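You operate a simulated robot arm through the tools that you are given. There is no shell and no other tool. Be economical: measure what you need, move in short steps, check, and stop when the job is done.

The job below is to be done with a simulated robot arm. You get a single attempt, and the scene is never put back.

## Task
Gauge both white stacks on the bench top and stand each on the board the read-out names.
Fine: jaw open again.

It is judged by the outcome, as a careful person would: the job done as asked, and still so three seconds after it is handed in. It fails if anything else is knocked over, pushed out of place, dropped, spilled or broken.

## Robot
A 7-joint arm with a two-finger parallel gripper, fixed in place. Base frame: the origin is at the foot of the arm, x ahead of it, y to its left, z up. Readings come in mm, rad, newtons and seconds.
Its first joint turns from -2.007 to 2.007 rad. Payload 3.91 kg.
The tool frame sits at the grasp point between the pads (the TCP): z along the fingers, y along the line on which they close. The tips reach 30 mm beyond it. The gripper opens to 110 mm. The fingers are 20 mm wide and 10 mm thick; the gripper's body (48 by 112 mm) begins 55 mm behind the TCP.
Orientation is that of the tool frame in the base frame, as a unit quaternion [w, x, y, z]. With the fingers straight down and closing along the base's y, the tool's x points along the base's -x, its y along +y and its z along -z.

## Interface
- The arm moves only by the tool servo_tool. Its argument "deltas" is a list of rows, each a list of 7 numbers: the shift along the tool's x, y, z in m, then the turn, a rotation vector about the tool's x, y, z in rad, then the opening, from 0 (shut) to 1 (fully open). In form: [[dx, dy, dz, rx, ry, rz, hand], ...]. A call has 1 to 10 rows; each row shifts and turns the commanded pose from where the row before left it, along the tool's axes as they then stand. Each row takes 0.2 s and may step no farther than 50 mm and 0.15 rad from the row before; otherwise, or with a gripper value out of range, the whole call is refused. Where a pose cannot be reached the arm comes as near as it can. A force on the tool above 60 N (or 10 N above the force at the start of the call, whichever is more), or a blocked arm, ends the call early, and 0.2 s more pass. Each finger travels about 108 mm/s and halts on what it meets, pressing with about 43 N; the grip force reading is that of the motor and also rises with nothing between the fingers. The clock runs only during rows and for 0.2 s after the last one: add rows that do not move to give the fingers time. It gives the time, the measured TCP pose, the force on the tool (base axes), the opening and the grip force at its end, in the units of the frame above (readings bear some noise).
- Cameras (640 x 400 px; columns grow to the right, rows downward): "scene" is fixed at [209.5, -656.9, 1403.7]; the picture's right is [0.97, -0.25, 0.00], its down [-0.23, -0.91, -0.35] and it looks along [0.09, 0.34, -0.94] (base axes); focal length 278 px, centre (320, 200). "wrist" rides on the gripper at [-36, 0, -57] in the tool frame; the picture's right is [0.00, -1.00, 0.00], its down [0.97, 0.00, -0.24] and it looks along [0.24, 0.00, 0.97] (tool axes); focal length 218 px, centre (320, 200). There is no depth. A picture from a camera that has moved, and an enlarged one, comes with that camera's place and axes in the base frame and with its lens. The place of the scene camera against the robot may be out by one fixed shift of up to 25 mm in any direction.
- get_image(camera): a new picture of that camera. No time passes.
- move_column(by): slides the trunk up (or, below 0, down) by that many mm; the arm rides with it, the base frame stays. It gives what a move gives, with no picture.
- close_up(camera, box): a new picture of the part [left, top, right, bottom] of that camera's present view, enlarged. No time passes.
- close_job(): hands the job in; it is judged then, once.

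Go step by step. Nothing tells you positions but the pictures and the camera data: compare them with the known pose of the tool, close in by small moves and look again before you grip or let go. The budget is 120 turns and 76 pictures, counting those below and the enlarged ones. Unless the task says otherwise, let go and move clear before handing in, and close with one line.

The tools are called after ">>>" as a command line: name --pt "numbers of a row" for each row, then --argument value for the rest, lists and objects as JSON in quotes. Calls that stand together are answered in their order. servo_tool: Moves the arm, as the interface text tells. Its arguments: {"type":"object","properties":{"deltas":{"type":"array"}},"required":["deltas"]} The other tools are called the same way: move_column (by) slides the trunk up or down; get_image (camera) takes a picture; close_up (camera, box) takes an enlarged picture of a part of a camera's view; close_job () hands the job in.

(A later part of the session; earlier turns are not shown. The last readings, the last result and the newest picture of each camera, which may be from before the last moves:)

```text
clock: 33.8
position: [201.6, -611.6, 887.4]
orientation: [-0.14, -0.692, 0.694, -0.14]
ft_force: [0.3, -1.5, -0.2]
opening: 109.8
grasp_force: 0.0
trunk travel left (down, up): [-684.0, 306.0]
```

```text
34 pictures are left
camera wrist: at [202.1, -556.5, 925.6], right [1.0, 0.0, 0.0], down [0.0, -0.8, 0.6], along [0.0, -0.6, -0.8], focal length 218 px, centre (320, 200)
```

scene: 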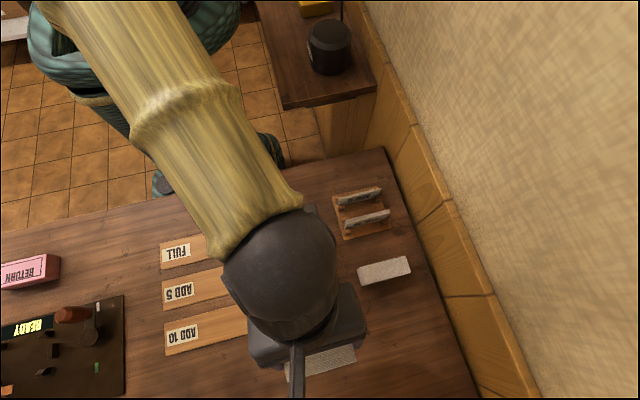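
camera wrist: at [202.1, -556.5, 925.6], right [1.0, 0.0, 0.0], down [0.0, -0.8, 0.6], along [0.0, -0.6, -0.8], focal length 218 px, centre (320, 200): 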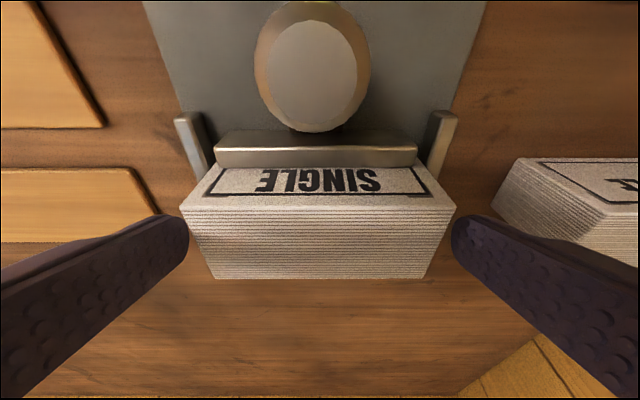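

Aligned. Grip and lift straight up.

>>> servo_tool --pt "0 0 0 0 0 0 0.7" --pt "0 0 0 0 0 0 0.7" --pt "0.0039 0 -0.0092 0 0 0 0.7" --pt "0.0117 0 -0.0276 0 0 0 0.7" --pt "0.0156 0 -0.0368 0 0 0 0.7" --pt "0 0 0 0 0 0 0.7"

>>> get_image --camera "wrist"

```text
clock: 35.2
position: [199.8, -613.9, 966.2]
orientation: [-0.14, -0.692, 0.694, -0.14]
ft_force: [0.3, 0.8, -1.4]
opening: 89.2
grasp_force: 43.0
trunk travel left (down, up): [-684.0, 306.0]
```

```text
33 pictures are left
camera wrist: at [200.9, -558.8, 1003.6], right [1.0, 0.0, 0.0], down [0.0, -0.8, 0.6], along [0.0, -0.6, -0.8], focal length 218 px, centre (320, 200)
```

wrist: 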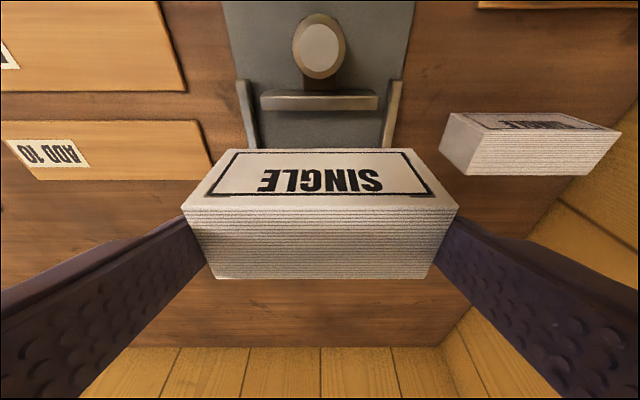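

Held. Carry to above the FULL board (centre ≈(40,-484)).

>>> servo_tool --pt "-0.02506 0.0316 -0.01058 0 0 0 0.7" --pt "-0.02506 0.0316 -0.01058 0 0 0 0.7" --pt "-0.02506 0.0316 -0.01058 0 0 0 0.7" --pt "-0.02506 0.0316 -0.01058 0 0 0 0.7" --pt "-0.02506 0.0316 -0.01058 0 0 0 0.7" --pt "0 0 0 0 0 0 0.7"

>>> get_image --camera "wrist"

>>> get_image --camera "scene"

```text
clock: 36.6
position: [43.7, -476.3, 966.4]
orientation: [-0.141, -0.692, 0.693, -0.142]
ft_force: [-0.5, -0.4, -1.1]
opening: 89.3
grasp_force: 42.9
trunk travel left (down, up): [-684.0, 306.0]
```

```text
32 pictures are left
camera wrist: at [44.4, -420.2, 1003.8], right [1.0, 0.0, 0.0], down [0.0, -0.8, 0.6], along [0.0, -0.6, -0.8], focal length 218 px, centre (320, 200)
```

wrist: 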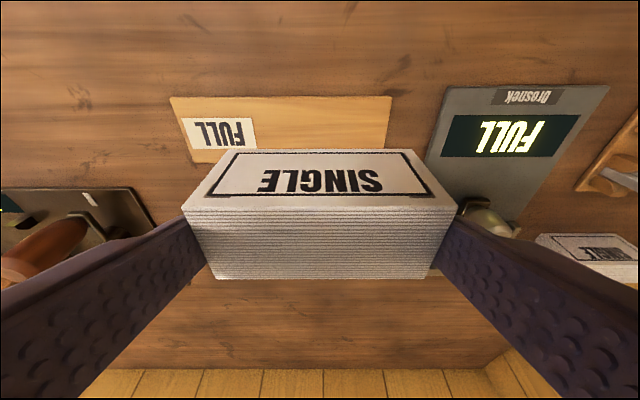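

```text
31 pictures are left
```

scene: 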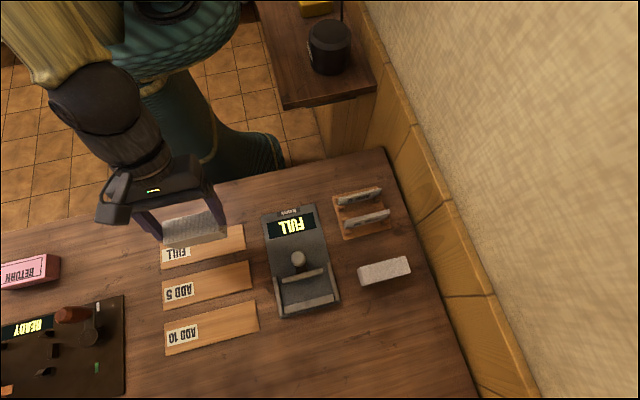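

Board FULL measures centre y≈-483, free area x≈-7…100. Shift to x=48 and descend.

>>> servo_tool --pt "0 -0.004 0 0 0 0 0.7" --pt "-0.0117 0 0.0276 0 0 0 0.7" --pt "-0.0117 0 0.0276 0 0 0 0.7" --pt "-0.0039 0 0.0092 0 0 0 0.7" --pt "0 0 0 0 0 0 0.7"

>>> get_image --camera "wrist"

>>> close_up --camera "scene" --box '[140, 190, 270, 290]'

```text
clock: 37.8
position: [48.2, -476.1, 898.7]
orientation: [-0.141, -0.691, 0.694, -0.141]
ft_force: [-0.2, -0.4, -1.2]
opening: 89.4
grasp_force: 43.2
trunk travel left (down, up): [-684.0, 306.0]
```

```text
30 pictures are left
camera wrist: at [48.4, -419.6, 935.3], right [1.0, 0.0, 0.0], down [0.0, -0.8, 0.6], along [0.0, -0.6, -0.8], focal length 218 px, centre (320, 200)
```

wrist: 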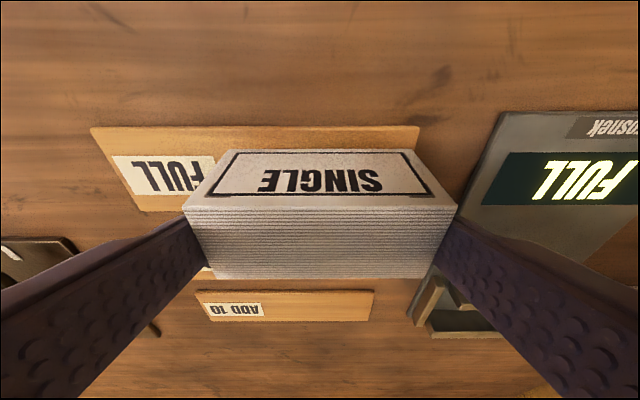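

```text
4.00 times, centred on (205, 240) of scene
camera zoom: at [209.5, -656.9, 1403.7], right [0.97, -0.25, 0.0], down [-0.23, -0.91, -0.35], along [0.09, 0.34, -0.94], focal length 1112 px, centre (780, 40)
```

zoom: 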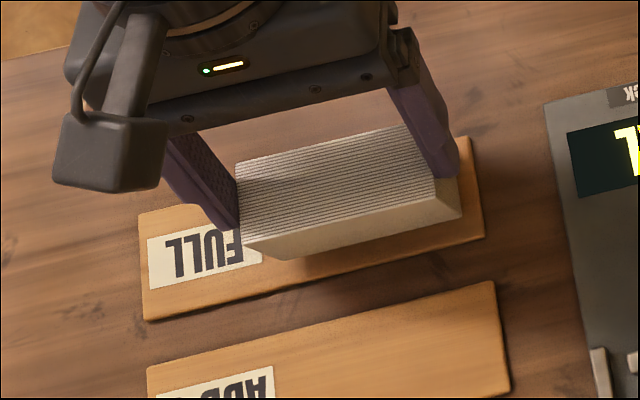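

Well aligned on FULL. Lower to contact.

>>> servo_tool --pt "-0.0035 0 0.0083 0 0 0 0.7" --pt "-0.0014 0 0.0032 0 0 0 0.7" --pt "0 0 0 0 0 0 0.7"

```text
clock: 38.6
position: [48.8, -475.7, 887.8]
orientation: [-0.142, -0.691, 0.694, -0.142]
ft_force: [2.3, 3.6, 18.4]
opening: 89.0
grasp_force: 43.4
trunk travel left (down, up): [-684.0, 306.0]
```

Contact made. Ease slightly, release and lift away.

>>> servo_tool --pt "0.0003 0 -0.0007 0 0 0 0.7" --pt "0 0 0 0 0 0 0.85" --pt "0 0 0 0 0 0 1" --pt "0 0 0 0 0 0 1" --pt "0.0117 0 -0.0276 0 0 0 1" --pt "0.0156 0 -0.0368 0 0 0 1" --pt "0.0117 0 -0.0276 0 0 0 1" --pt "0 0 0 0 0 0 1"

>>> get_image --camera "wrist"

>>> close_up --camera "scene" --box '[140, 190, 270, 290]'

```text
clock: 40.4
position: [45.5, -476.0, 987.5]
orientation: [-0.14, -0.692, 0.694, -0.14]
ft_force: [0.2, 0.6, -0.5]
opening: 110.2
grasp_force: 0.3
trunk travel left (down, up): [-684.0, 306.0]
```

```text
28 pictures are left
camera wrist: at [46.3, -420.5, 1023.8], right [1.0, 0.0, 0.0], down [0.0, -0.8, 0.6], along [0.0, -0.6, -0.8], focal length 218 px, centre (320, 200)
```

wrist: 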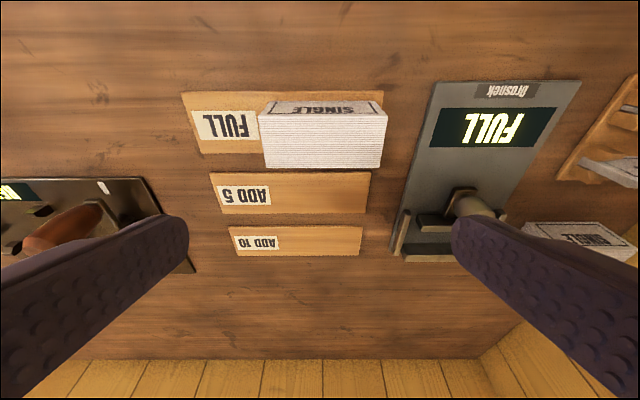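

```text
4.00 times, centred on (205, 240) of scene
camera zoom: at [209.5, -656.9, 1403.7], right [0.97, -0.25, 0.0], down [-0.23, -0.91, -0.35], along [0.09, 0.34, -0.94], focal length 1112 px, centre (780, 40)
```

zoom: 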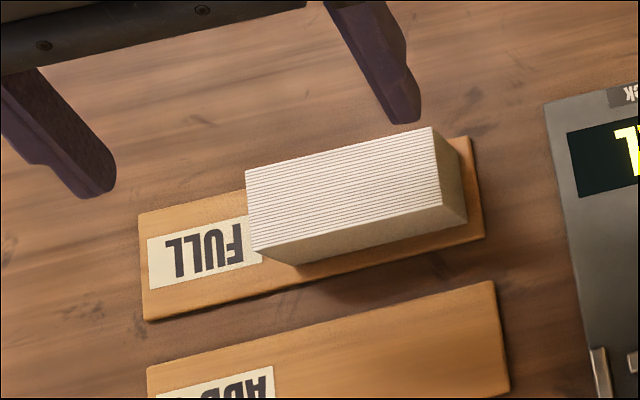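

Stack 2 stands on FULL. Now go above stack 1 (≈(349,-624)).

>>> servo_tool --pt "0.0159 -0.0379 0.0067 0 0 0 1" --pt "0.0159 -0.0379 0.0067 0 0 0 1" --pt "0.0159 -0.0379 0.0067 0 0 0 1" --pt "0.0159 -0.0379 0.0067 0 0 0 1" --pt "0.0159 -0.0379 0.0067 0 0 0 1" --pt "0.0159 -0.0379 0.0067 0 0 0 1" --pt "0.0159 -0.0379 0.0067 0 0 0 1" --pt "0.0159 -0.0379 0.0067 0 0 0 1" --pt "-0.0156 0 0.0368 0 0 0 1" --pt "0 0 0 0 0 0 1"

>>> get_image --camera "wrist"

>>> close_up --camera "scene" --box '[320, 170, 450, 300]'

```text
clock: 42.6
position: [351.3, -612.2, 945.7]
orientation: [-0.14, -0.692, 0.694, -0.14]
ft_force: [0.4, 0.4, 0.4]
opening: 110.1
grasp_force: 0.0
trunk travel left (down, up): [-684.0, 306.0]
```

```text
26 pictures are left
camera wrist: at [351.6, -557.1, 983.2], right [1.0, 0.0, 0.0], down [0.0, -0.8, 0.6], along [0.0, -0.6, -0.8], focal length 218 px, centre (320, 200)
```

wrist: 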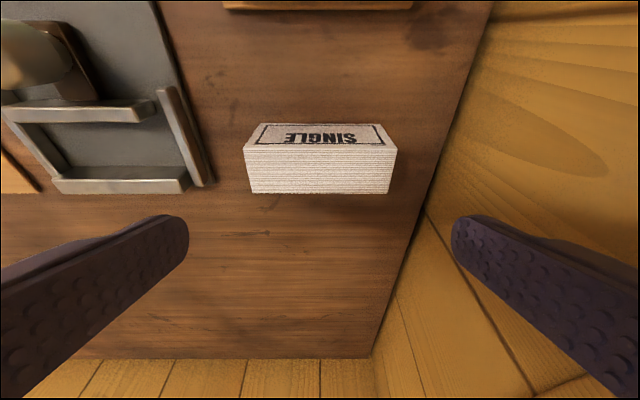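

```text
3.08 times, centred on (385, 235) of scene
camera zoom: at [209.5, -656.9, 1403.7], right [0.97, -0.25, 0.0], down [-0.23, -0.91, -0.35], along [0.09, 0.34, -0.94], focal length 855 px, centre (120, 92)
```

zoom: 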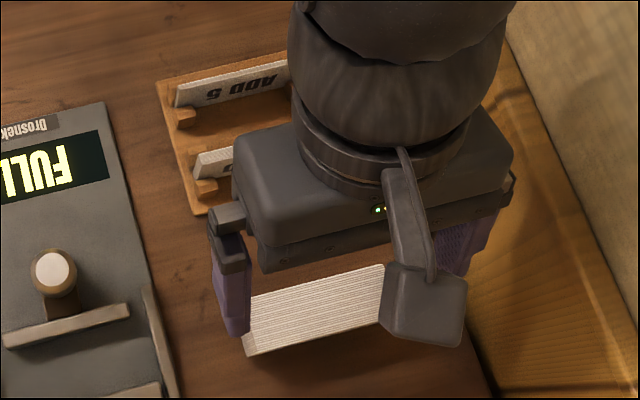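

Aligned on stack 1. Descend, grip the upper part, lift.

>>> servo_tool --pt "-0.0117 0 0.0276 0 0 0 1" --pt "-0.0134 0 0.0318 0 0 0 1" --pt "0 0 0 0 0 0 1" --pt "0 0 0 0 0 0 0.7" --pt "0 0 0 0 0 0 0.7" --pt "0.0078 0 -0.0184 0 0 0 0.7" --pt "0.0156 0 -0.0368 0 0 0 0.7" --pt "0 0 0 0 0 0 0.7"

>>> get_image --camera "wrist"

```text
clock: 44.4
position: [349.3, -615.4, 940.7]
orientation: [-0.141, -0.691, 0.695, -0.139]
ft_force: [-0.3, -0.1, -1.5]
opening: 89.2
grasp_force: 42.7
trunk travel left (down, up): [-684.0, 306.0]
```

```text
24 pictures are left
camera wrist: at [350.3, -560.0, 977.8], right [1.0, 0.0, 0.0], down [0.0, -0.8, 0.6], along [0.0, -0.6, -0.8], focal length 218 px, centre (320, 200)
```

wrist: 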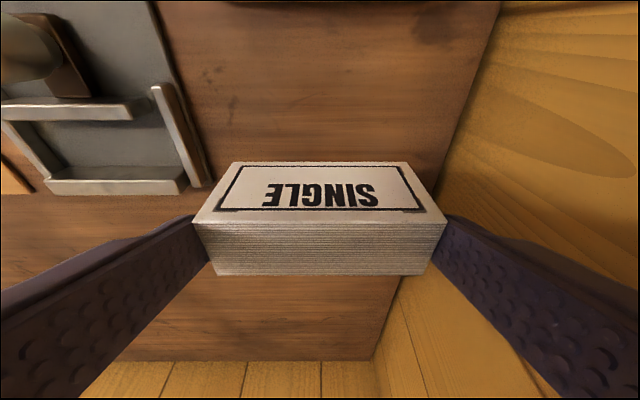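

Held. Carry it over the bay (target stack centre (201.5,-622), gap now ≈38.5 mm vs 30 mm stack).

>>> servo_tool --pt "0.0039 0.037 -0.0092 0 0 0 0.7" --pt "-0.0027 0.037 -0.0012 0 0 0 0.7" --pt "-0.0026 0.037 -0.0011 0 0 0 0.7" --pt "0 0.037 0 0 0 0 0.7" --pt "0 0 0 0 0 0 0.7" --pt "0 0 0 0 0 0 0.7"

>>> get_image --camera "wrist"

```text
clock: 45.8
position: [198.3, -607.7, 952.9]
orientation: [-0.141, -0.691, 0.695, -0.141]
ft_force: [0.2, -0.7, -1.4]
opening: 89.3
grasp_force: 42.7
trunk travel left (down, up): [-684.0, 306.0]
```

```text
23 pictures are left
camera wrist: at [199.3, -552.7, 990.4], right [1.0, -0.01, 0.0], down [-0.01, -0.8, 0.6], along [0.0, -0.6, -0.8], focal length 218 px, centre (320, 200)
```

wrist: 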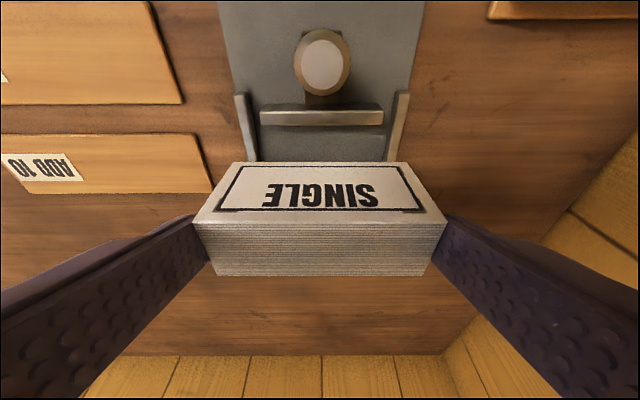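

Adjust (+1.7 x, -3 y) and descend to just above the walls.

>>> servo_tool --pt "0.0028 -0.0017 0.0012 0 0 0 0.7" --pt "-0.0074 0 0.0175 0 0 0 0.7" --pt "-0.0074 0 0.0175 0 0 0 0.7" --pt "0 0 0 0 0 0 0.7" --pt "0 0 0 0 0 0 0.7"

>>> close_up --camera "wrist" --box '[180, 80, 460, 255]'

>>> close_up --camera "scene" --box '[270, 240, 350, 320]'

```text
clock: 47.0
position: [202.7, -611.5, 914.1]
orientation: [-0.141, -0.692, 0.694, -0.141]
ft_force: [-0.5, 0.2, -1.1]
opening: 89.0
grasp_force: 42.8
trunk travel left (down, up): [-684.0, 306.0]
```

```text
2.29 times, centred on (320, 168) of wrist
camera zoom: at [204.3, -555.9, 951.9], right [1.0, 0.0, 0.0], down [0.0, -0.8, 0.6], along [0.0, -0.6, -0.8], focal length 499 px, centre (320, 274)
```

zoom: 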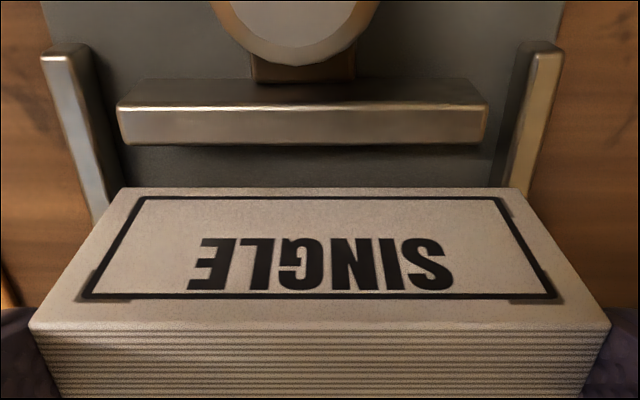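

```text
5.00 times, centred on (310, 280) of scene
camera zoom: at [209.5, -656.9, 1403.7], right [0.97, -0.25, 0.0], down [-0.23, -0.91, -0.35], along [0.09, 0.34, -0.94], focal length 1390 px, centre (370, -200)
```

zoom: 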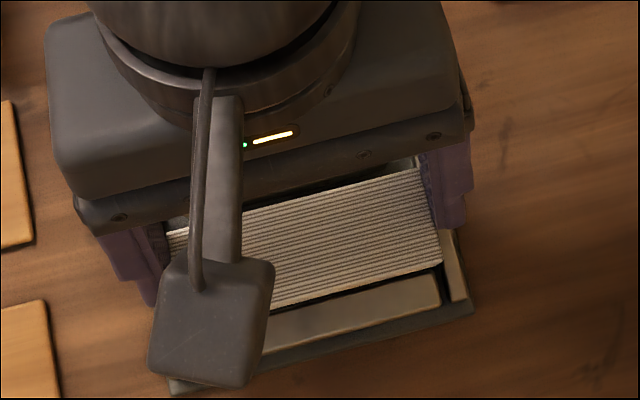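

Shift -3 mm in x and -1.3 mm in y, then recheck.

>>> servo_tool --pt "0.0012 0.003 0.0005 0 0 0 0.7" --pt "-0.0027 0 0.0064 0 0 0 0.7" --pt "0 0 0 0 0 0 0.7" --pt "0 0 0 0 0 0 0.7"

>>> close_up --camera "wrist" --box '[180, 80, 460, 255]'

>>> close_up --camera "scene" --box '[270, 240, 350, 320]'

```text
clock: 48.0
position: [201.4, -612.7, 911.6]
orientation: [-0.143, -0.691, 0.694, -0.141]
ft_force: [-0.3, -1.5, 20.6]
opening: 89.3
grasp_force: 43.4
trunk travel left (down, up): [-684.0, 306.0]
```

```text
2.29 times, centred on (320, 168) of wrist
camera zoom: at [202.0, -556.5, 948.5], right [1.0, 0.0, 0.0], down [0.0, -0.8, 0.6], along [0.0, -0.6, -0.8], focal length 499 px, centre (320, 274)
```

zoom: 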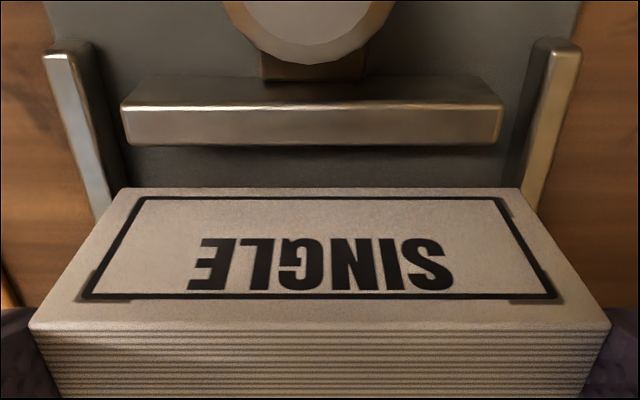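

```text
5.00 times, centred on (310, 280) of scene
camera zoom: at [209.5, -656.9, 1403.7], right [0.97, -0.25, 0.0], down [-0.23, -0.91, -0.35], along [0.09, 0.34, -0.94], focal length 1390 px, centre (370, -200)
```

zoom: 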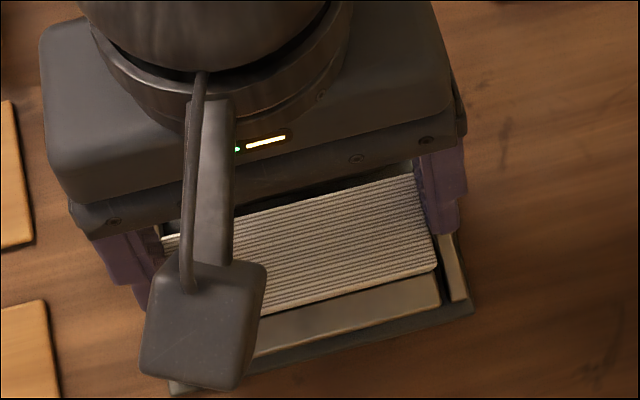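

The bottom touched the end wall (I had misread the slider's front edge; it's at y≈-598). Raise 5 mm, shift +4 mm y and -1.3 mm x.

>>> servo_tool --pt "0.002 0 -0.0055 0 0 0 0.7" --pt "-0.0037 0.0013 -0.0016 0 0 0 0.7" --pt "0 0 0 0 0 0 0.7" --pt "0 0 0 0 0 0 0.7"

>>> close_up --camera "wrist" --box '[180, 80, 460, 255]'

>>> close_up --camera "scene" --box '[270, 240, 350, 320]'

```text
clock: 49.0
position: [199.8, -608.9, 913.3]
orientation: [-0.14, -0.692, 0.694, -0.139]
ft_force: [-0.9, -0.1, -1.0]
opening: 89.0
grasp_force: 43.2
trunk travel left (down, up): [-684.0, 306.0]
```

```text
2.29 times, centred on (320, 168) of wrist
camera zoom: at [200.4, -552.1, 950.6], right [1.0, 0.0, 0.0], down [0.0, -0.8, 0.6], along [0.0, -0.6, -0.8], focal length 499 px, centre (320, 274)
```

zoom: 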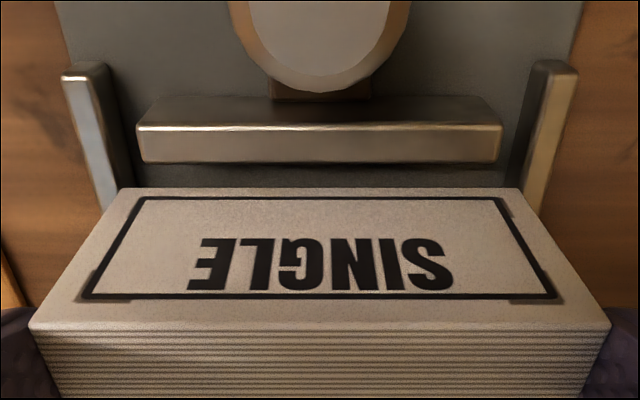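

```text
5.00 times, centred on (310, 280) of scene
camera zoom: at [209.5, -656.9, 1403.7], right [0.97, -0.25, 0.0], down [-0.23, -0.91, -0.35], along [0.09, 0.34, -0.94], focal length 1390 px, centre (370, -200)
```

zoom: 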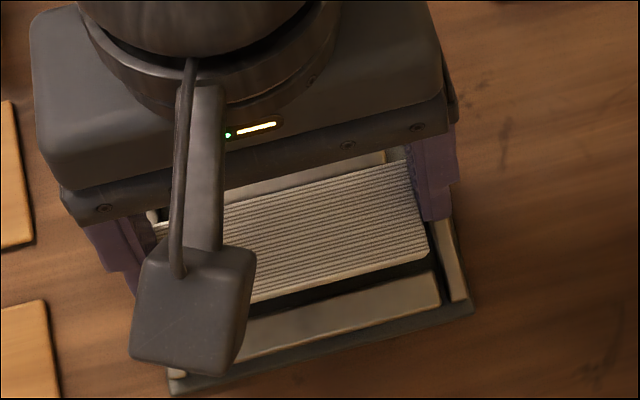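

Now aligned both ways. Lower in steps.

>>> servo_tool --pt "-0.0027 0 0.0064 0 0 0 0.7" --pt "-0.0012 0 0.0028 0 0 0 0.7" --pt "0 0 0 0 0 0 0.7"

>>> close_up --camera "wrist" --box '[180, 80, 460, 255]'

```text
clock: 49.8
position: [199.2, -607.6, 903.3]
orientation: [-0.141, -0.692, 0.694, -0.14]
ft_force: [-0.4, -0.6, -0.3]
opening: 89.0
grasp_force: 42.7
trunk travel left (down, up): [-684.0, 306.0]
```

```text
2.29 times, centred on (320, 168) of wrist
camera zoom: at [200.3, -553.1, 940.1], right [1.0, 0.0, 0.0], down [0.0, -0.8, 0.6], along [0.0, -0.6, -0.8], focal length 499 px, centre (320, 274)
```

zoom: 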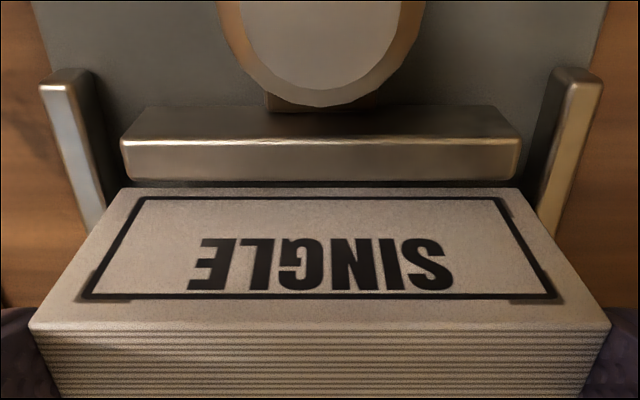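

No contact, entering the bay. Continue down.

>>> servo_tool --pt "-0.0023 0 0.0055 0 0 0 0.7" --pt "-0.0012 0 0.0028 0 0 0 0.7" --pt "0 0 0 0 0 0 0.7"

```text
clock: 50.6
position: [198.7, -608.3, 893.5]
orientation: [-0.14, -0.692, 0.694, -0.14]
ft_force: [-0.2, -0.5, -0.7]
opening: 88.9
grasp_force: 43.0
trunk travel left (down, up): [-684.0, 306.0]
```

>>> servo_tool --pt "-0.0008 0 0.0018 0 0 0 0.7" --pt "-0.0008 0 0.0018 0 0 0 0.7" --pt "0 0 0 0 0 0 0.7"

>>> get_image --camera "wrist"

```text
clock: 51.4
position: [199.5, -606.9, 888.9]
orientation: [-0.14, -0.692, 0.694, -0.14]
ft_force: [-0.6, -0.3, -0.4]
opening: 89.5
grasp_force: 42.6
trunk travel left (down, up): [-684.0, 306.0]
```

```text
15 pictures are left
camera wrist: at [199.7, -553.1, 927.3], right [1.0, 0.0, 0.0], down [0.0, -0.8, 0.6], along [0.0, -0.6, -0.8], focal length 218 px, centre (320, 200)
```

wrist: 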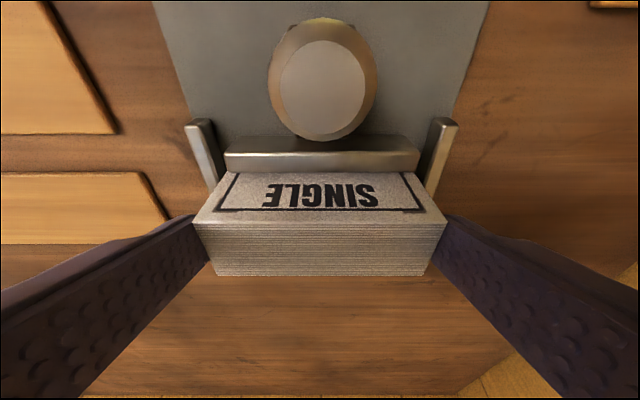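

Well inside. A few more mm to the floor.

>>> servo_tool --pt "-0.0008 0 0.0018 0 0 0 0.7" --pt "-0.0004 0 0.0009 0 0 0 0.7" --pt "0 0 0 0 0 0 0.7"

```text
clock: 52.2
position: [198.7, -607.9, 889.0]
orientation: [-0.142, -0.691, 0.694, -0.141]
ft_force: [-0.3, -1.2, 14.2]
opening: 88.8
grasp_force: 42.5
trunk travel left (down, up): [-684.0, 306.0]
```

On the floor. Release, rise, go behind the knob with closed fingers.

>>> servo_tool --pt "0 0 0 0 0 0 0.85" --pt "0 0 0 0 0 0 1" --pt "0 0 0 0 0 0 1" --pt "0.0146 0 -0.0345 0 0 0 1" --pt "0.0146 0 -0.0345 0 0 0 1" --pt "-0.0322 -0.001 -0.0136 0 0 0 0.5" --pt "-0.0322 -0.001 -0.0136 0 0 0 0" --pt "-0.0323 0 -0.0136 0 0 0 0" --pt "0 0 0 0 0 0 0" --pt "0 0 0 0 0 0 0"

>>> get_image --camera "scene"

```text
clock: 54.4
position: [203.4, -507.9, 962.3]
orientation: [-0.14, -0.692, 0.694, -0.14]
ft_force: [0.9, -0.5, -0.3]
opening: 0.0
grasp_force: 37.4
trunk travel left (down, up): [-684.0, 306.0]
```

```text
14 pictures are left
```

scene: 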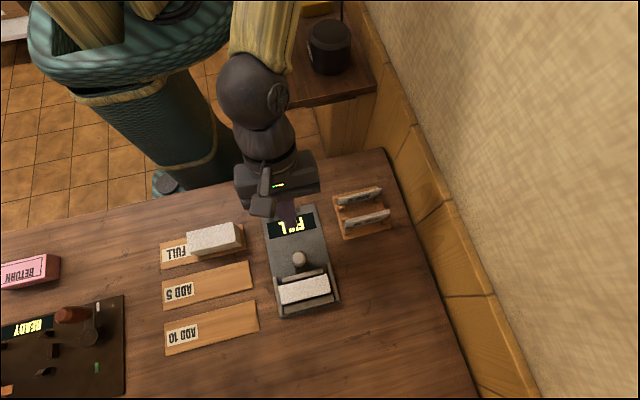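

Stack 1 sits in the bay. Descend behind the knob and push.

>>> servo_tool --pt "-0.0114 0 0.0269 0 0 0 0" --pt "-0.0114 0 0.0269 0 0 0 0" --pt "-0.0114 0 0.027 0 0 0 0" --pt "0.0092 0 0.0039 0 0 0 0" --pt "0.0092 0 0.0039 0 0 0 0" --pt "0.0046 0 0.00195 0 0 0 0" --pt "0.0028 0 0.0012 0 0 0 0" --pt "0 0 0 0 0 0 0"

```text
clock: 56.2
position: [200.5, -533.4, 874.6]
orientation: [-0.14, -0.692, 0.694, -0.141]
ft_force: [-0.1, -0.5, 0.1]
opening: 0.0
grasp_force: 37.3
trunk travel left (down, up): [-684.0, 306.0]
```

>>> servo_tool --pt "0.0028 0 0.0012 0 0 0 0" --pt "0.0028 0 0.0012 0 0 0 0" --pt "0 0 0 0 0 0 0"

>>> servo_tool --pt "0.0018 0 0.0008 0 0 0 0" --pt "0.0009 0 0.0004 0 0 0 0" --pt "0 0 0 0 0 0 0"

>>> get_image --camera "wrist"

```text
clock: 57.0
position: [201.0, -536.8, 873.7]
orientation: [-0.141, -0.692, 0.694, -0.14]
ft_force: [-2.3, 5.2, 0.2]
opening: 0.2
grasp_force: 37.9
trunk travel left (down, up): [-684.0, 306.0]
```

```text
clock: 57.8
position: [201.4, -537.0, 874.7]
orientation: [-0.141, -0.692, 0.694, -0.14]
ft_force: [-8.7, 23.8, -1.8]
opening: 0.0
grasp_force: 37.9
trunk travel left (down, up): [-684.0, 306.0]
```

```text
13 pictures are left
camera wrist: at [201.1, -482.3, 911.2], right [1.0, 0.0, 0.0], down [0.0, -0.8, 0.6], along [0.0, -0.6, -0.8], focal length 218 px, centre (320, 200)
```

wrist: 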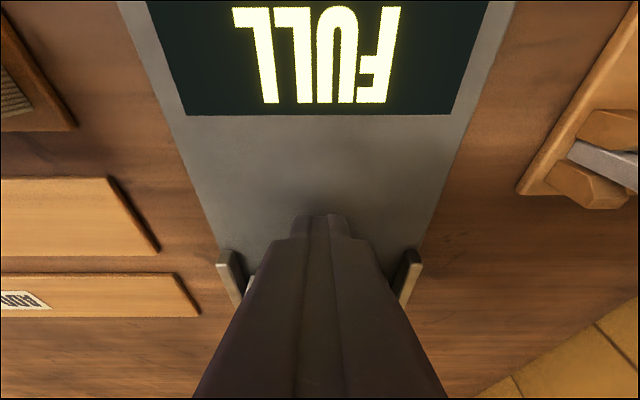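

It still shows FULL, though this stack is visibly thinner; this may be the old reading latched. I'll hold a second and look again.

>>> servo_tool --pt "0.0009 0 0.0004 0 0 0 0" --pt "0 0 0 0 0 0 0" --pt "0 0 0 0 0 0 0" --pt "0 0 0 0 0 0 0" --pt "0 0 0 0 0 0 0" --pt "0 0 0 0 0 0 0"

>>> get_image --camera "scene"

>>> close_up --camera "wrist" --box '[120, 0, 520, 250]'

```text
clock: 59.2
position: [200.9, -537.3, 873.3]
orientation: [-0.14, -0.691, 0.695, -0.14]
ft_force: [-10.5, 33.8, -3.1]
opening: 0.1
grasp_force: 37.5
trunk travel left (down, up): [-684.0, 306.0]
```

```text
12 pictures are left
```

scene: 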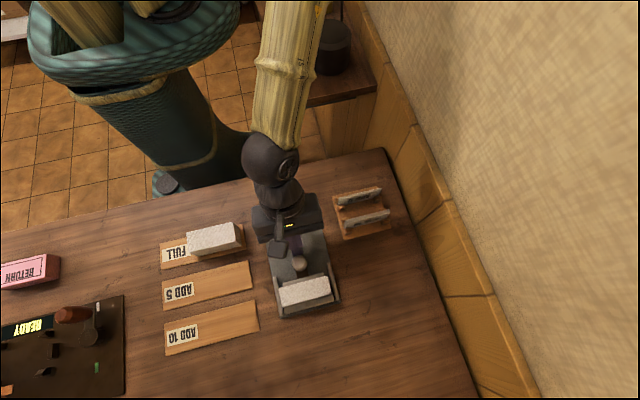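

```text
1.60 times, centred on (320, 125) of wrist
camera zoom: at [201.3, -482.4, 911.3], right [1.0, -0.01, 0.0], down [0.0, -0.8, 0.6], along [0.0, -0.6, -0.8], focal length 349 px, centre (320, 320)
```

zoom: 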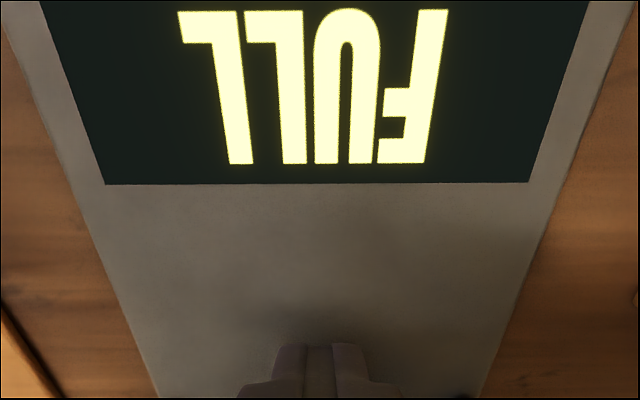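

Probably latched until the slider is reset to home. I'll grip the knob from above, pull the slider back and push again.

>>> servo_tool --pt "-0.011 0 -0.0047 0 0 0 0" --pt "0.0117 0 -0.0276 0 0 0 0" --pt "0.0117 0 -0.0276 0 0 0 0.5" --pt "0.035 0 0.0148 0 0 0 0.5" --pt "0 0 0 0 0 0 0.5" --pt "0 0 0 0 0 0 0.5"

>>> get_image --camera "wrist"

```text
clock: 60.6
position: [202.7, -566.6, 932.0]
orientation: [-0.141, -0.692, 0.694, -0.14]
ft_force: [-0.6, 0.3, 0.1]
opening: 55.1
grasp_force: 0.1
trunk travel left (down, up): [-684.0, 306.0]
```

```text
10 pictures are left
camera wrist: at [202.8, -511.8, 969.8], right [1.0, 0.0, 0.0], down [0.0, -0.8, 0.6], along [0.0, -0.6, -0.8], focal length 218 px, centre (320, 200)
```

wrist: 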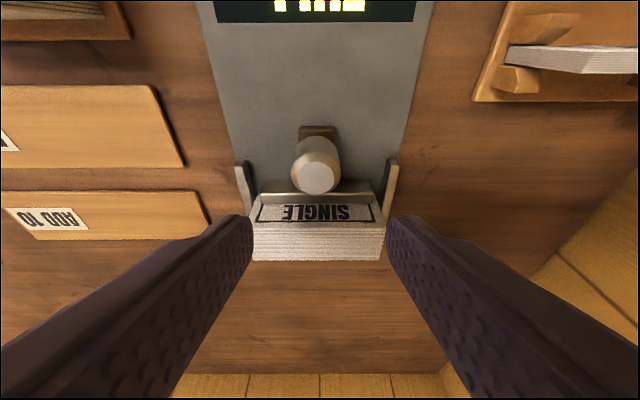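

Knob centre ≈(200.5,-577). Descend around it and grip gently.

>>> servo_tool --pt "-0.0117 0.002 0.0276 0 0 0 0.5" --pt "-0.0117 0 0.0276 0 0 0 0.5" --pt "0 0 0 0 0 0 0.5" --pt "0 0 0 0 0 0 0.2" --pt "0 0 0 0 0 0 0.2"

```text
clock: 61.8
position: [199.1, -565.6, 872.9]
orientation: [-0.141, -0.692, 0.694, -0.141]
ft_force: [8.6, 0.7, 1.1]
opening: 27.2
grasp_force: 45.3
trunk travel left (down, up): [-684.0, 306.0]
```

Knob gripped (27 mm, small side force). Pull back toward home in steps.

>>> servo_tool --pt "-0.0074 0 -0.0031 0 0 0 0.2" --pt "-0.0074 0 -0.0031 0 0 0 0.2" --pt "-0.0046 0 -0.00195 0 0 0 0.2" --pt "0 0 0 0 0 0 0.2"

>>> get_image --camera "wrist"

```text
clock: 62.8
position: [199.6, -546.6, 873.5]
orientation: [-0.14, -0.693, 0.693, -0.141]
ft_force: [12.9, -0.1, 4.2]
opening: 26.9
grasp_force: 44.8
trunk travel left (down, up): [-684.0, 306.0]
```

```text
9 pictures are left
camera wrist: at [200.4, -490.5, 910.4], right [1.0, 0.0, 0.0], down [0.0, -0.8, 0.6], along [0.0, -0.6, -0.8], focal length 218 px, centre (320, 200)
```

wrist: 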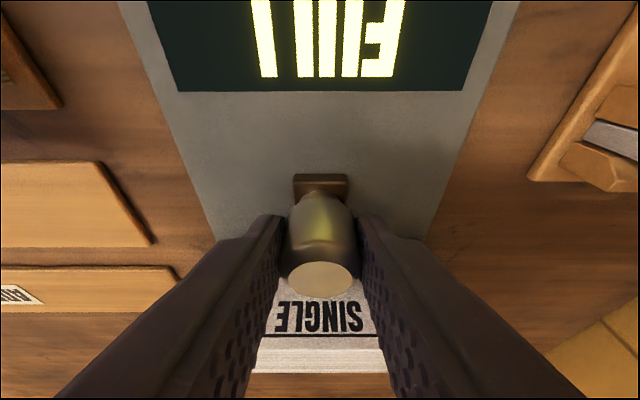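

Slider follows freely. Pull on to its stop.

>>> servo_tool --pt "-0.0046 0 -0.00195 0 0 0 0.2" --pt "-0.0046 0 -0.00195 0 0 0 0.2" --pt "0 0 0 0 0 0 0.2"

>>> get_image --camera "wrist"

```text
clock: 63.6
position: [201.2, -539.5, 872.3]
orientation: [-0.141, -0.691, 0.695, -0.141]
ft_force: [15.6, -25.4, 0.8]
opening: 27.1
grasp_force: 44.5
trunk travel left (down, up): [-684.0, 306.0]
```

```text
8 pictures are left
camera wrist: at [200.5, -483.8, 910.2], right [1.0, 0.0, 0.0], down [0.0, -0.8, 0.6], along [0.0, -0.6, -0.8], focal length 218 px, centre (320, 200)
```

wrist: 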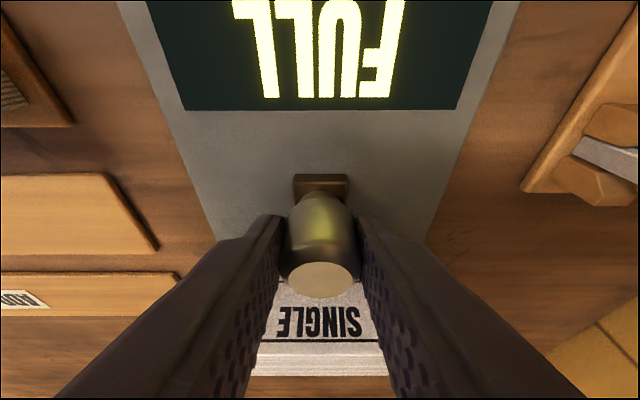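

Slider is at its home stop. Push again onto the stack and hold.

>>> servo_tool --pt "0.0092 0 0.0039 0 0 0 0.2" --pt "0.0083 0 0.0035 0 0 0 0.2" --pt "0.0046 0 0.00195 0 0 0 0.2" --pt "0.0023 0 0.001 0 0 0 0.2" --pt "0.0014 0 0.0006 0 0 0 0.2" --pt "0.0009 0 0.0004 0 0 0 0.2" --pt "0 0 0 0 0 0 0.2" --pt "0 0 0 0 0 0 0.2" --pt "0 0 0 0 0 0 0.2"

>>> get_image --camera "wrist"

```text
clock: 65.6
position: [200.7, -565.1, 872.5]
orientation: [-0.14, -0.692, 0.694, -0.14]
ft_force: [11.9, 0.9, -1.5]
opening: 27.3
grasp_force: 44.9
trunk travel left (down, up): [-684.0, 306.0]
```

```text
7 pictures are left
camera wrist: at [200.5, -509.1, 910.4], right [1.0, 0.0, 0.0], down [0.0, -0.8, 0.6], along [0.0, -0.6, -0.8], focal length 218 px, centre (320, 200)
```

wrist: 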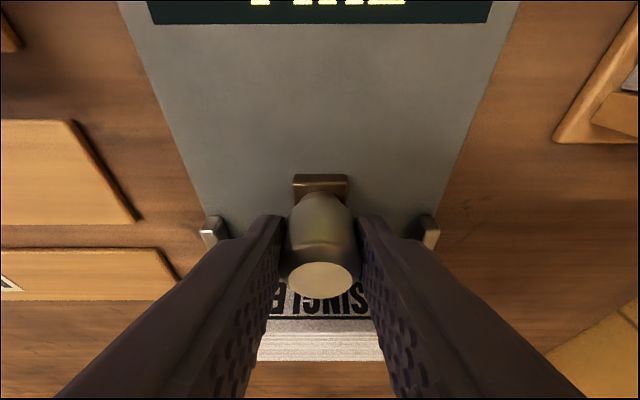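

Not yet pressed firmly (0.9 N). Push a bit more until force builds and hold.

>>> servo_tool --pt "0.0014 0 0.0006 0 0 0 0.2" --pt "0.0009 0 0.0004 0 0 0 0.2" --pt "0 0 0 0 0 0 0.2" --pt "0 0 0 0 0 0 0.2"

```text
clock: 66.6
position: [199.8, -565.5, 872.5]
orientation: [-0.14, -0.692, 0.694, -0.139]
ft_force: [5.9, 16.7, -1.9]
opening: 27.2
grasp_force: 45.2
trunk travel left (down, up): [-684.0, 306.0]
```

>>> servo_tool --pt "0.0014 0 0.0006 0 0 0 0.2" --pt "0 0 0 0 0 0 0.2" --pt "0 0 0 0 0 0 0.2" --pt "0 0 0 0 0 0 0.2"

>>> close_up --camera "scene" --box '[250, 190, 350, 320]'

```text
clock: 67.6
position: [200.8, -566.4, 873.5]
orientation: [-0.139, -0.693, 0.694, -0.138]
ft_force: [3.8, 29.2, -9.3]
opening: 27.3
grasp_force: 45.0
trunk travel left (down, up): [-684.0, 306.0]
```

```text
3.08 times, centred on (300, 255) of scene
camera zoom: at [209.5, -656.9, 1403.7], right [0.97, -0.25, 0.0], down [-0.23, -0.91, -0.35], along [0.09, 0.34, -0.94], focal length 855 px, centre (382, 31)
```

zoom: 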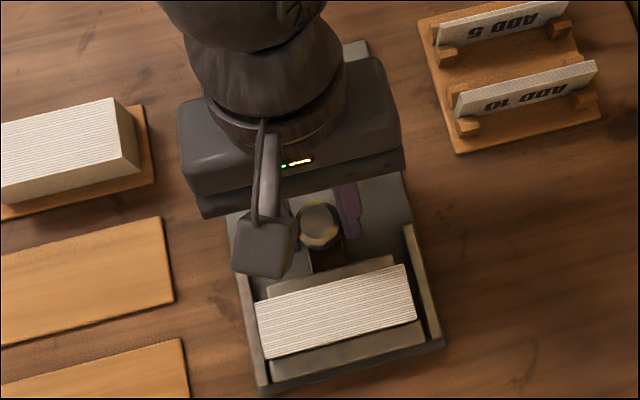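

Now release the knob, rise and look at the read-out.

>>> servo_tool --pt "0 0 0 0 0 0 0.35" --pt "0 0 0 0 0 0 0.5" --pt "0.0117 0 -0.0276 0 0 0 0.5" --pt "0.0117 0 -0.0276 0 0 0 0.8" --pt "-0.0166 0 -0.007 0 0 0 1" --pt "-0.0166 0 -0.007 0 0 0 1" --pt "0 0 0 0 0 0 1"

>>> get_image --camera "wrist"

```text
clock: 69.2
position: [200.4, -532.8, 932.0]
orientation: [-0.141, -0.692, 0.694, -0.14]
ft_force: [0.1, -0.3, 0.5]
opening: 110.3
grasp_force: 0.1
trunk travel left (down, up): [-684.0, 306.0]
```

```text
5 pictures are left
camera wrist: at [200.7, -478.0, 969.5], right [1.0, 0.0, 0.0], down [0.0, -0.8, 0.6], along [0.0, -0.6, -0.8], focal length 218 px, centre (320, 200)
```

wrist: 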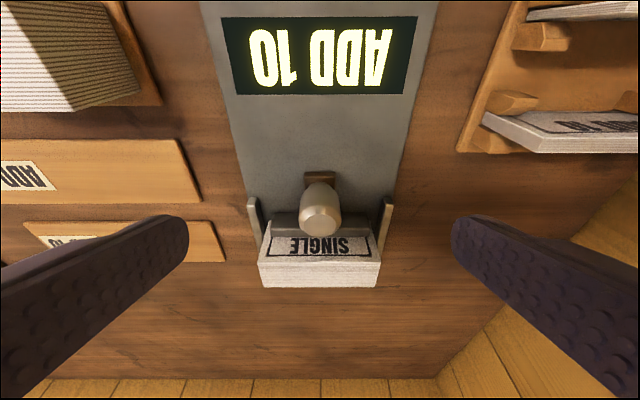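

Now it reads ADD 10 for stack 1. Go regrip stack 1 in the bay (centre ≈(200,-623)).

>>> servo_tool --pt "0.0364 0 0.01535 0 0 0 1" --pt "0.0364 0 0.01535 0 0 0 1" --pt "-0.009 0 0.0212 0 0 0 1" --pt "-0.009 0 0.0212 0 0 0 1" --pt "0 0 0 0 0 0 1" --pt "0 0 0 0 0 0 0.7" --pt "0 0 0 0 0 0 0.7"

```text
clock: 70.8
position: [197.2, -613.2, 883.4]
orientation: [-0.141, -0.692, 0.694, -0.14]
ft_force: [0.3, 1.5, 0.3]
opening: 89.0
grasp_force: 42.8
trunk travel left (down, up): [-684.0, 306.0]
```

Gripped (89 mm). Lift and carry to above the ADD 10 board (centre y≈-639).

>>> servo_tool --pt "0.0039 0 -0.0092 0 0 0 0.7" --pt "0.0117 0 -0.0276 0 0 0 0.7" --pt "0.0117 0 -0.0276 0 0 0 0.7" --pt "0.0035 0.0375 0.0015 0 0 0 0.7" --pt "0.0035 0.0375 0.0015 0 0 0 0.7" --pt "0.0035 0.0375 0.0015 0 0 0 0.7" --pt "0.0035 0.0375 0.0015 0 0 0 0.7" --pt "0 0 0 0 0 0 0.7" --pt "0 0 0 0 0 0 0.7"

>>> get_image --camera "wrist"

```text
clock: 72.8
position: [51.0, -624.6, 957.5]
orientation: [-0.14, -0.692, 0.695, -0.14]
ft_force: [0.5, 0.4, -0.6]
opening: 89.2
grasp_force: 42.8
trunk travel left (down, up): [-684.0, 306.0]
```

```text
4 pictures are left
camera wrist: at [51.8, -569.8, 994.8], right [1.0, 0.0, 0.0], down [0.0, -0.8, 0.6], along [0.0, -0.6, -0.8], focal length 218 px, centre (320, 200)
```

wrist: 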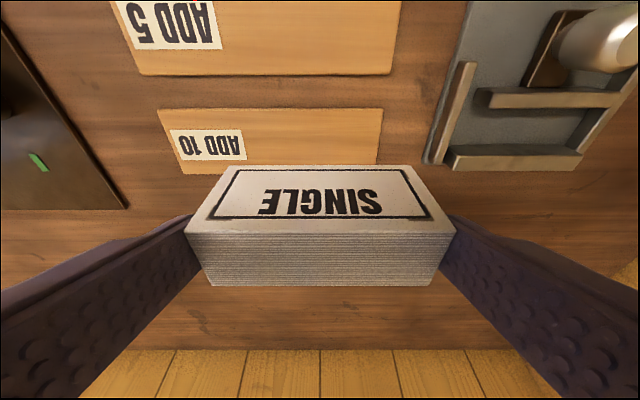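

Stack is centred over ADD 10 (y≈-637, x≈51). Shift -2 mm x and descend to near contact.

>>> servo_tool --pt "-0.0117 0.002 0.0276 0 0 0 0.7" --pt "-0.0117 0 0.0276 0 0 0 0.7" --pt "0 0 0 0 0 0 0.7" --pt "0 0 0 0 0 0 0.7"

>>> get_image --camera "wrist"

```text
clock: 73.8
position: [46.3, -627.7, 894.9]
orientation: [-0.14, -0.692, 0.694, -0.139]
ft_force: [0.0, -0.4, -1.1]
opening: 89.1
grasp_force: 42.6
trunk travel left (down, up): [-684.0, 306.0]
```

```text
3 pictures are left
camera wrist: at [46.0, -571.8, 932.9], right [1.0, 0.0, 0.0], down [0.0, -0.8, 0.6], along [0.0, -0.6, -0.8], focal length 218 px, centre (320, 200)
```

wrist: 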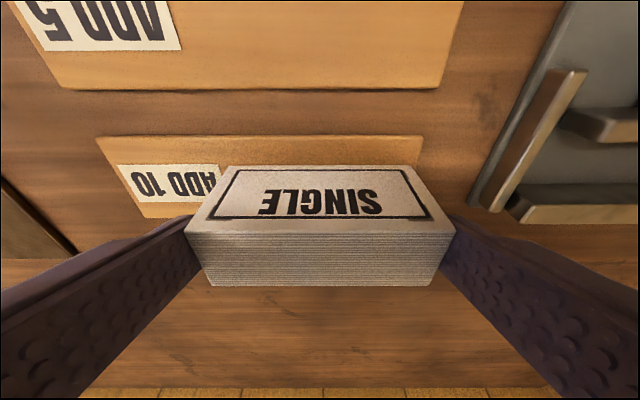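

Good. Lower to contact.

>>> servo_tool --pt "-0.0019 0 0.0046 0 0 0 0.7" --pt "-0.0012 0 0.0028 0 0 0 0.7" --pt "0 0 0 0 0 0 0.7"

```text
clock: 74.6
position: [45.0, -627.6, 887.7]
orientation: [-0.14, -0.692, 0.694, -0.14]
ft_force: [0.0, -0.1, -0.9]
opening: 89.3
grasp_force: 43.1
trunk travel left (down, up): [-684.0, 306.0]
```

>>> servo_tool --pt "-0.0008 0 0.0018 0 0 0 0.7" --pt "0 0 0 0 0 0 0.7"

>>> servo_tool --pt "-0.0006 0 0.0014 0 0 0 0.7" --pt "0 0 0 0 0 0 0.7"

```text
clock: 75.2
position: [45.7, -626.1, 886.7]
orientation: [-0.141, -0.692, 0.694, -0.14]
ft_force: [-0.4, 0.1, -0.7]
opening: 89.0
grasp_force: 43.3
trunk travel left (down, up): [-684.0, 306.0]
```

```text
clock: 75.8
position: [46.2, -628.2, 884.6]
orientation: [-0.141, -0.692, 0.694, -0.139]
ft_force: [0.2, 1.3, -0.4]
opening: 88.9
grasp_force: 43.0
trunk travel left (down, up): [-684.0, 306.0]
```

>>> servo_tool --pt "-0.0004 0 0.0011 0 0 0 0.7" --pt "0 0 0 0 0 0 0.7"

>>> servo_tool --pt "-0.0004 0 0.0009 0 0 0 0.7" --pt "0 0 0 0 0 0 0.7"

```text
clock: 76.4
position: [46.7, -627.9, 884.7]
orientation: [-0.14, -0.692, 0.694, -0.14]
ft_force: [0.1, 0.0, -1.2]
opening: 89.1
grasp_force: 43.0
trunk travel left (down, up): [-684.0, 306.0]
```

```text
clock: 77.0
position: [46.8, -627.2, 882.7]
orientation: [-0.14, -0.691, 0.695, -0.14]
ft_force: [0.7, 0.6, 1.2]
opening: 88.9
grasp_force: 43.5
trunk travel left (down, up): [-684.0, 306.0]
```

Contact is just starting (force sign changed). One last fraction to confirm.

>>> servo_tool --pt "-0.0003 0 0.0008 0 0 0 0.7" --pt "0 0 0 0 0 0 0.7"

```text
clock: 77.6
position: [47.0, -626.1, 884.0]
orientation: [-0.142, -0.692, 0.694, -0.141]
ft_force: [-0.1, 1.5, 6.6]
opening: 88.9
grasp_force: 42.6
trunk travel left (down, up): [-684.0, 306.0]
```

Firmly on the board. Release, rise straight up and check.

>>> servo_tool --pt "0 0 0 0 0 0 0.85" --pt "0 0 0 0 0 0 1" --pt "0 0 0 0 0 0 1" --pt "0.0117 0 -0.0276 0 0 0 1" --pt "0.0156 0 -0.0368 0 0 0 1" --pt "0.0156 0 -0.0368 0 0 0 1" --pt "-0.04 0 -0.017 0 0 0 1" --pt "-0.04 0 -0.017 0 0 0 1" --pt "-0.04 0 -0.017 0 0 0 1" --pt "0 0 0 0 0 0 1"

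>>> get_image --camera "wrist"

>>> get_image --camera "scene"

```text
clock: 79.8
position: [49.8, -494.9, 993.6]
orientation: [-0.141, -0.692, 0.694, -0.14]
ft_force: [-0.7, -0.1, -0.5]
opening: 110.0
grasp_force: 0.0
trunk travel left (down, up): [-684.0, 306.0]
```

```text
2 pictures are left
camera wrist: at [50.3, -440.1, 1030.4], right [1.0, 0.0, 0.0], down [0.0, -0.8, 0.6], along [0.0, -0.6, -0.8], focal length 218 px, centre (320, 200)
```

wrist: 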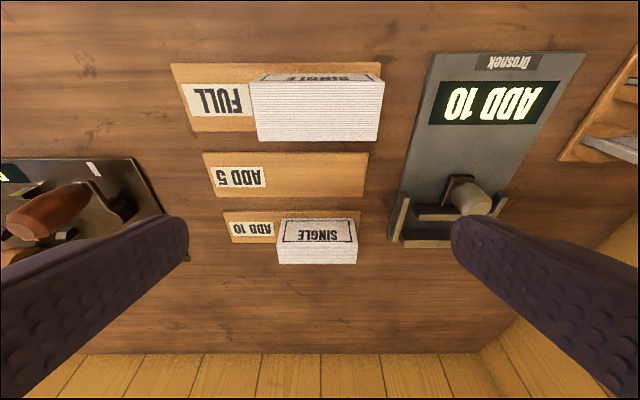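

```text
1 pictures are left
```

scene: 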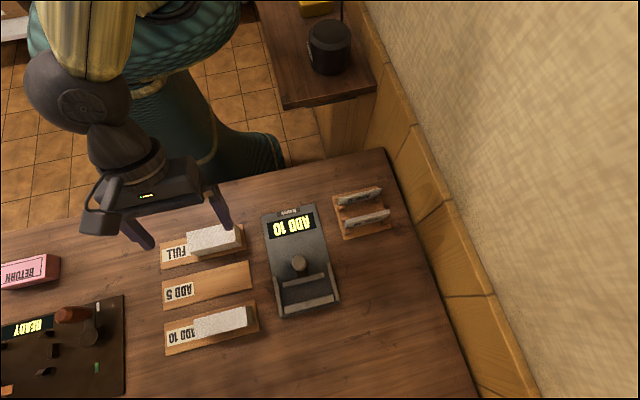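

Both stacks stand on their boards. "Jaw open again" likely means the gauge's jaw as well, so I'll return the slider to its open home, starting above the knob.

>>> servo_tool --pt "0.01635 -0.0376 0.0069 0 0 0 1" --pt "0.01635 -0.0376 0.0069 0 0 0 1" --pt "0.01635 -0.0376 0.0069 0 0 0 0.7" --pt "0.01635 -0.0376 0.0069 0 0 0 0.5" --pt "-0.0113 0 0.0267 0 0 0 0.5" --pt "-0.0113 0 0.0267 0 0 0 0.5" --pt "0 0 0 0 0 0 0.5" --pt "0 0 0 0 0 0 0.5"

```text
clock: 81.6
position: [198.9, -567.6, 936.1]
orientation: [-0.141, -0.691, 0.694, -0.141]
ft_force: [0.3, 0.2, 0.0]
opening: 55.0
grasp_force: 0.0
trunk travel left (down, up): [-684.0, 306.0]
```

Pose matches the earlier one; descend around the knob, grip and pull to the home stop.

>>> servo_tool --pt "-0.0127 -0.0017 0.0287 0 0 0 0.5" --pt "-0.0127 0 0.0287 0 0 0 0.5" --pt "0 0 0 0 0 0 0.5" --pt "0 0 0 0 0 0 0.22" --pt "0 0 0 0 0 0 0.22"

```text
clock: 82.8
position: [200.3, -565.8, 873.5]
orientation: [-0.14, -0.692, 0.694, -0.141]
ft_force: [2.2, 0.1, -0.9]
opening: 27.2
grasp_force: 44.7
trunk travel left (down, up): [-684.0, 306.0]
```

>>> servo_tool --pt "-0.0083 0 -0.0035 0 0 0 0.22" --pt "-0.0083 0 -0.0035 0 0 0 0.22" --pt "-0.0065 0 -0.0027 0 0 0 0.22" --pt "0 0 0 0 0 0 0.22"

```text
clock: 83.8
position: [200.5, -543.4, 873.6]
orientation: [-0.142, -0.691, 0.694, -0.143]
ft_force: [2.3, -1.1, 20.5]
opening: 26.9
grasp_force: 44.1
trunk travel left (down, up): [-684.0, 306.0]
```

>>> servo_tool --pt "-0.0014 0 -0.0012 0 0 0 0.22" --pt "-0.0009 0 -0.0004 0 0 0 0.22" --pt "0 0 0 0 0 0 0.22"

```text
clock: 84.6
position: [199.7, -540.0, 873.7]
orientation: [-0.141, -0.692, 0.694, -0.141]
ft_force: [4.3, -3.4, 18.1]
opening: 27.0
grasp_force: 45.3
trunk travel left (down, up): [-684.0, 306.0]
```

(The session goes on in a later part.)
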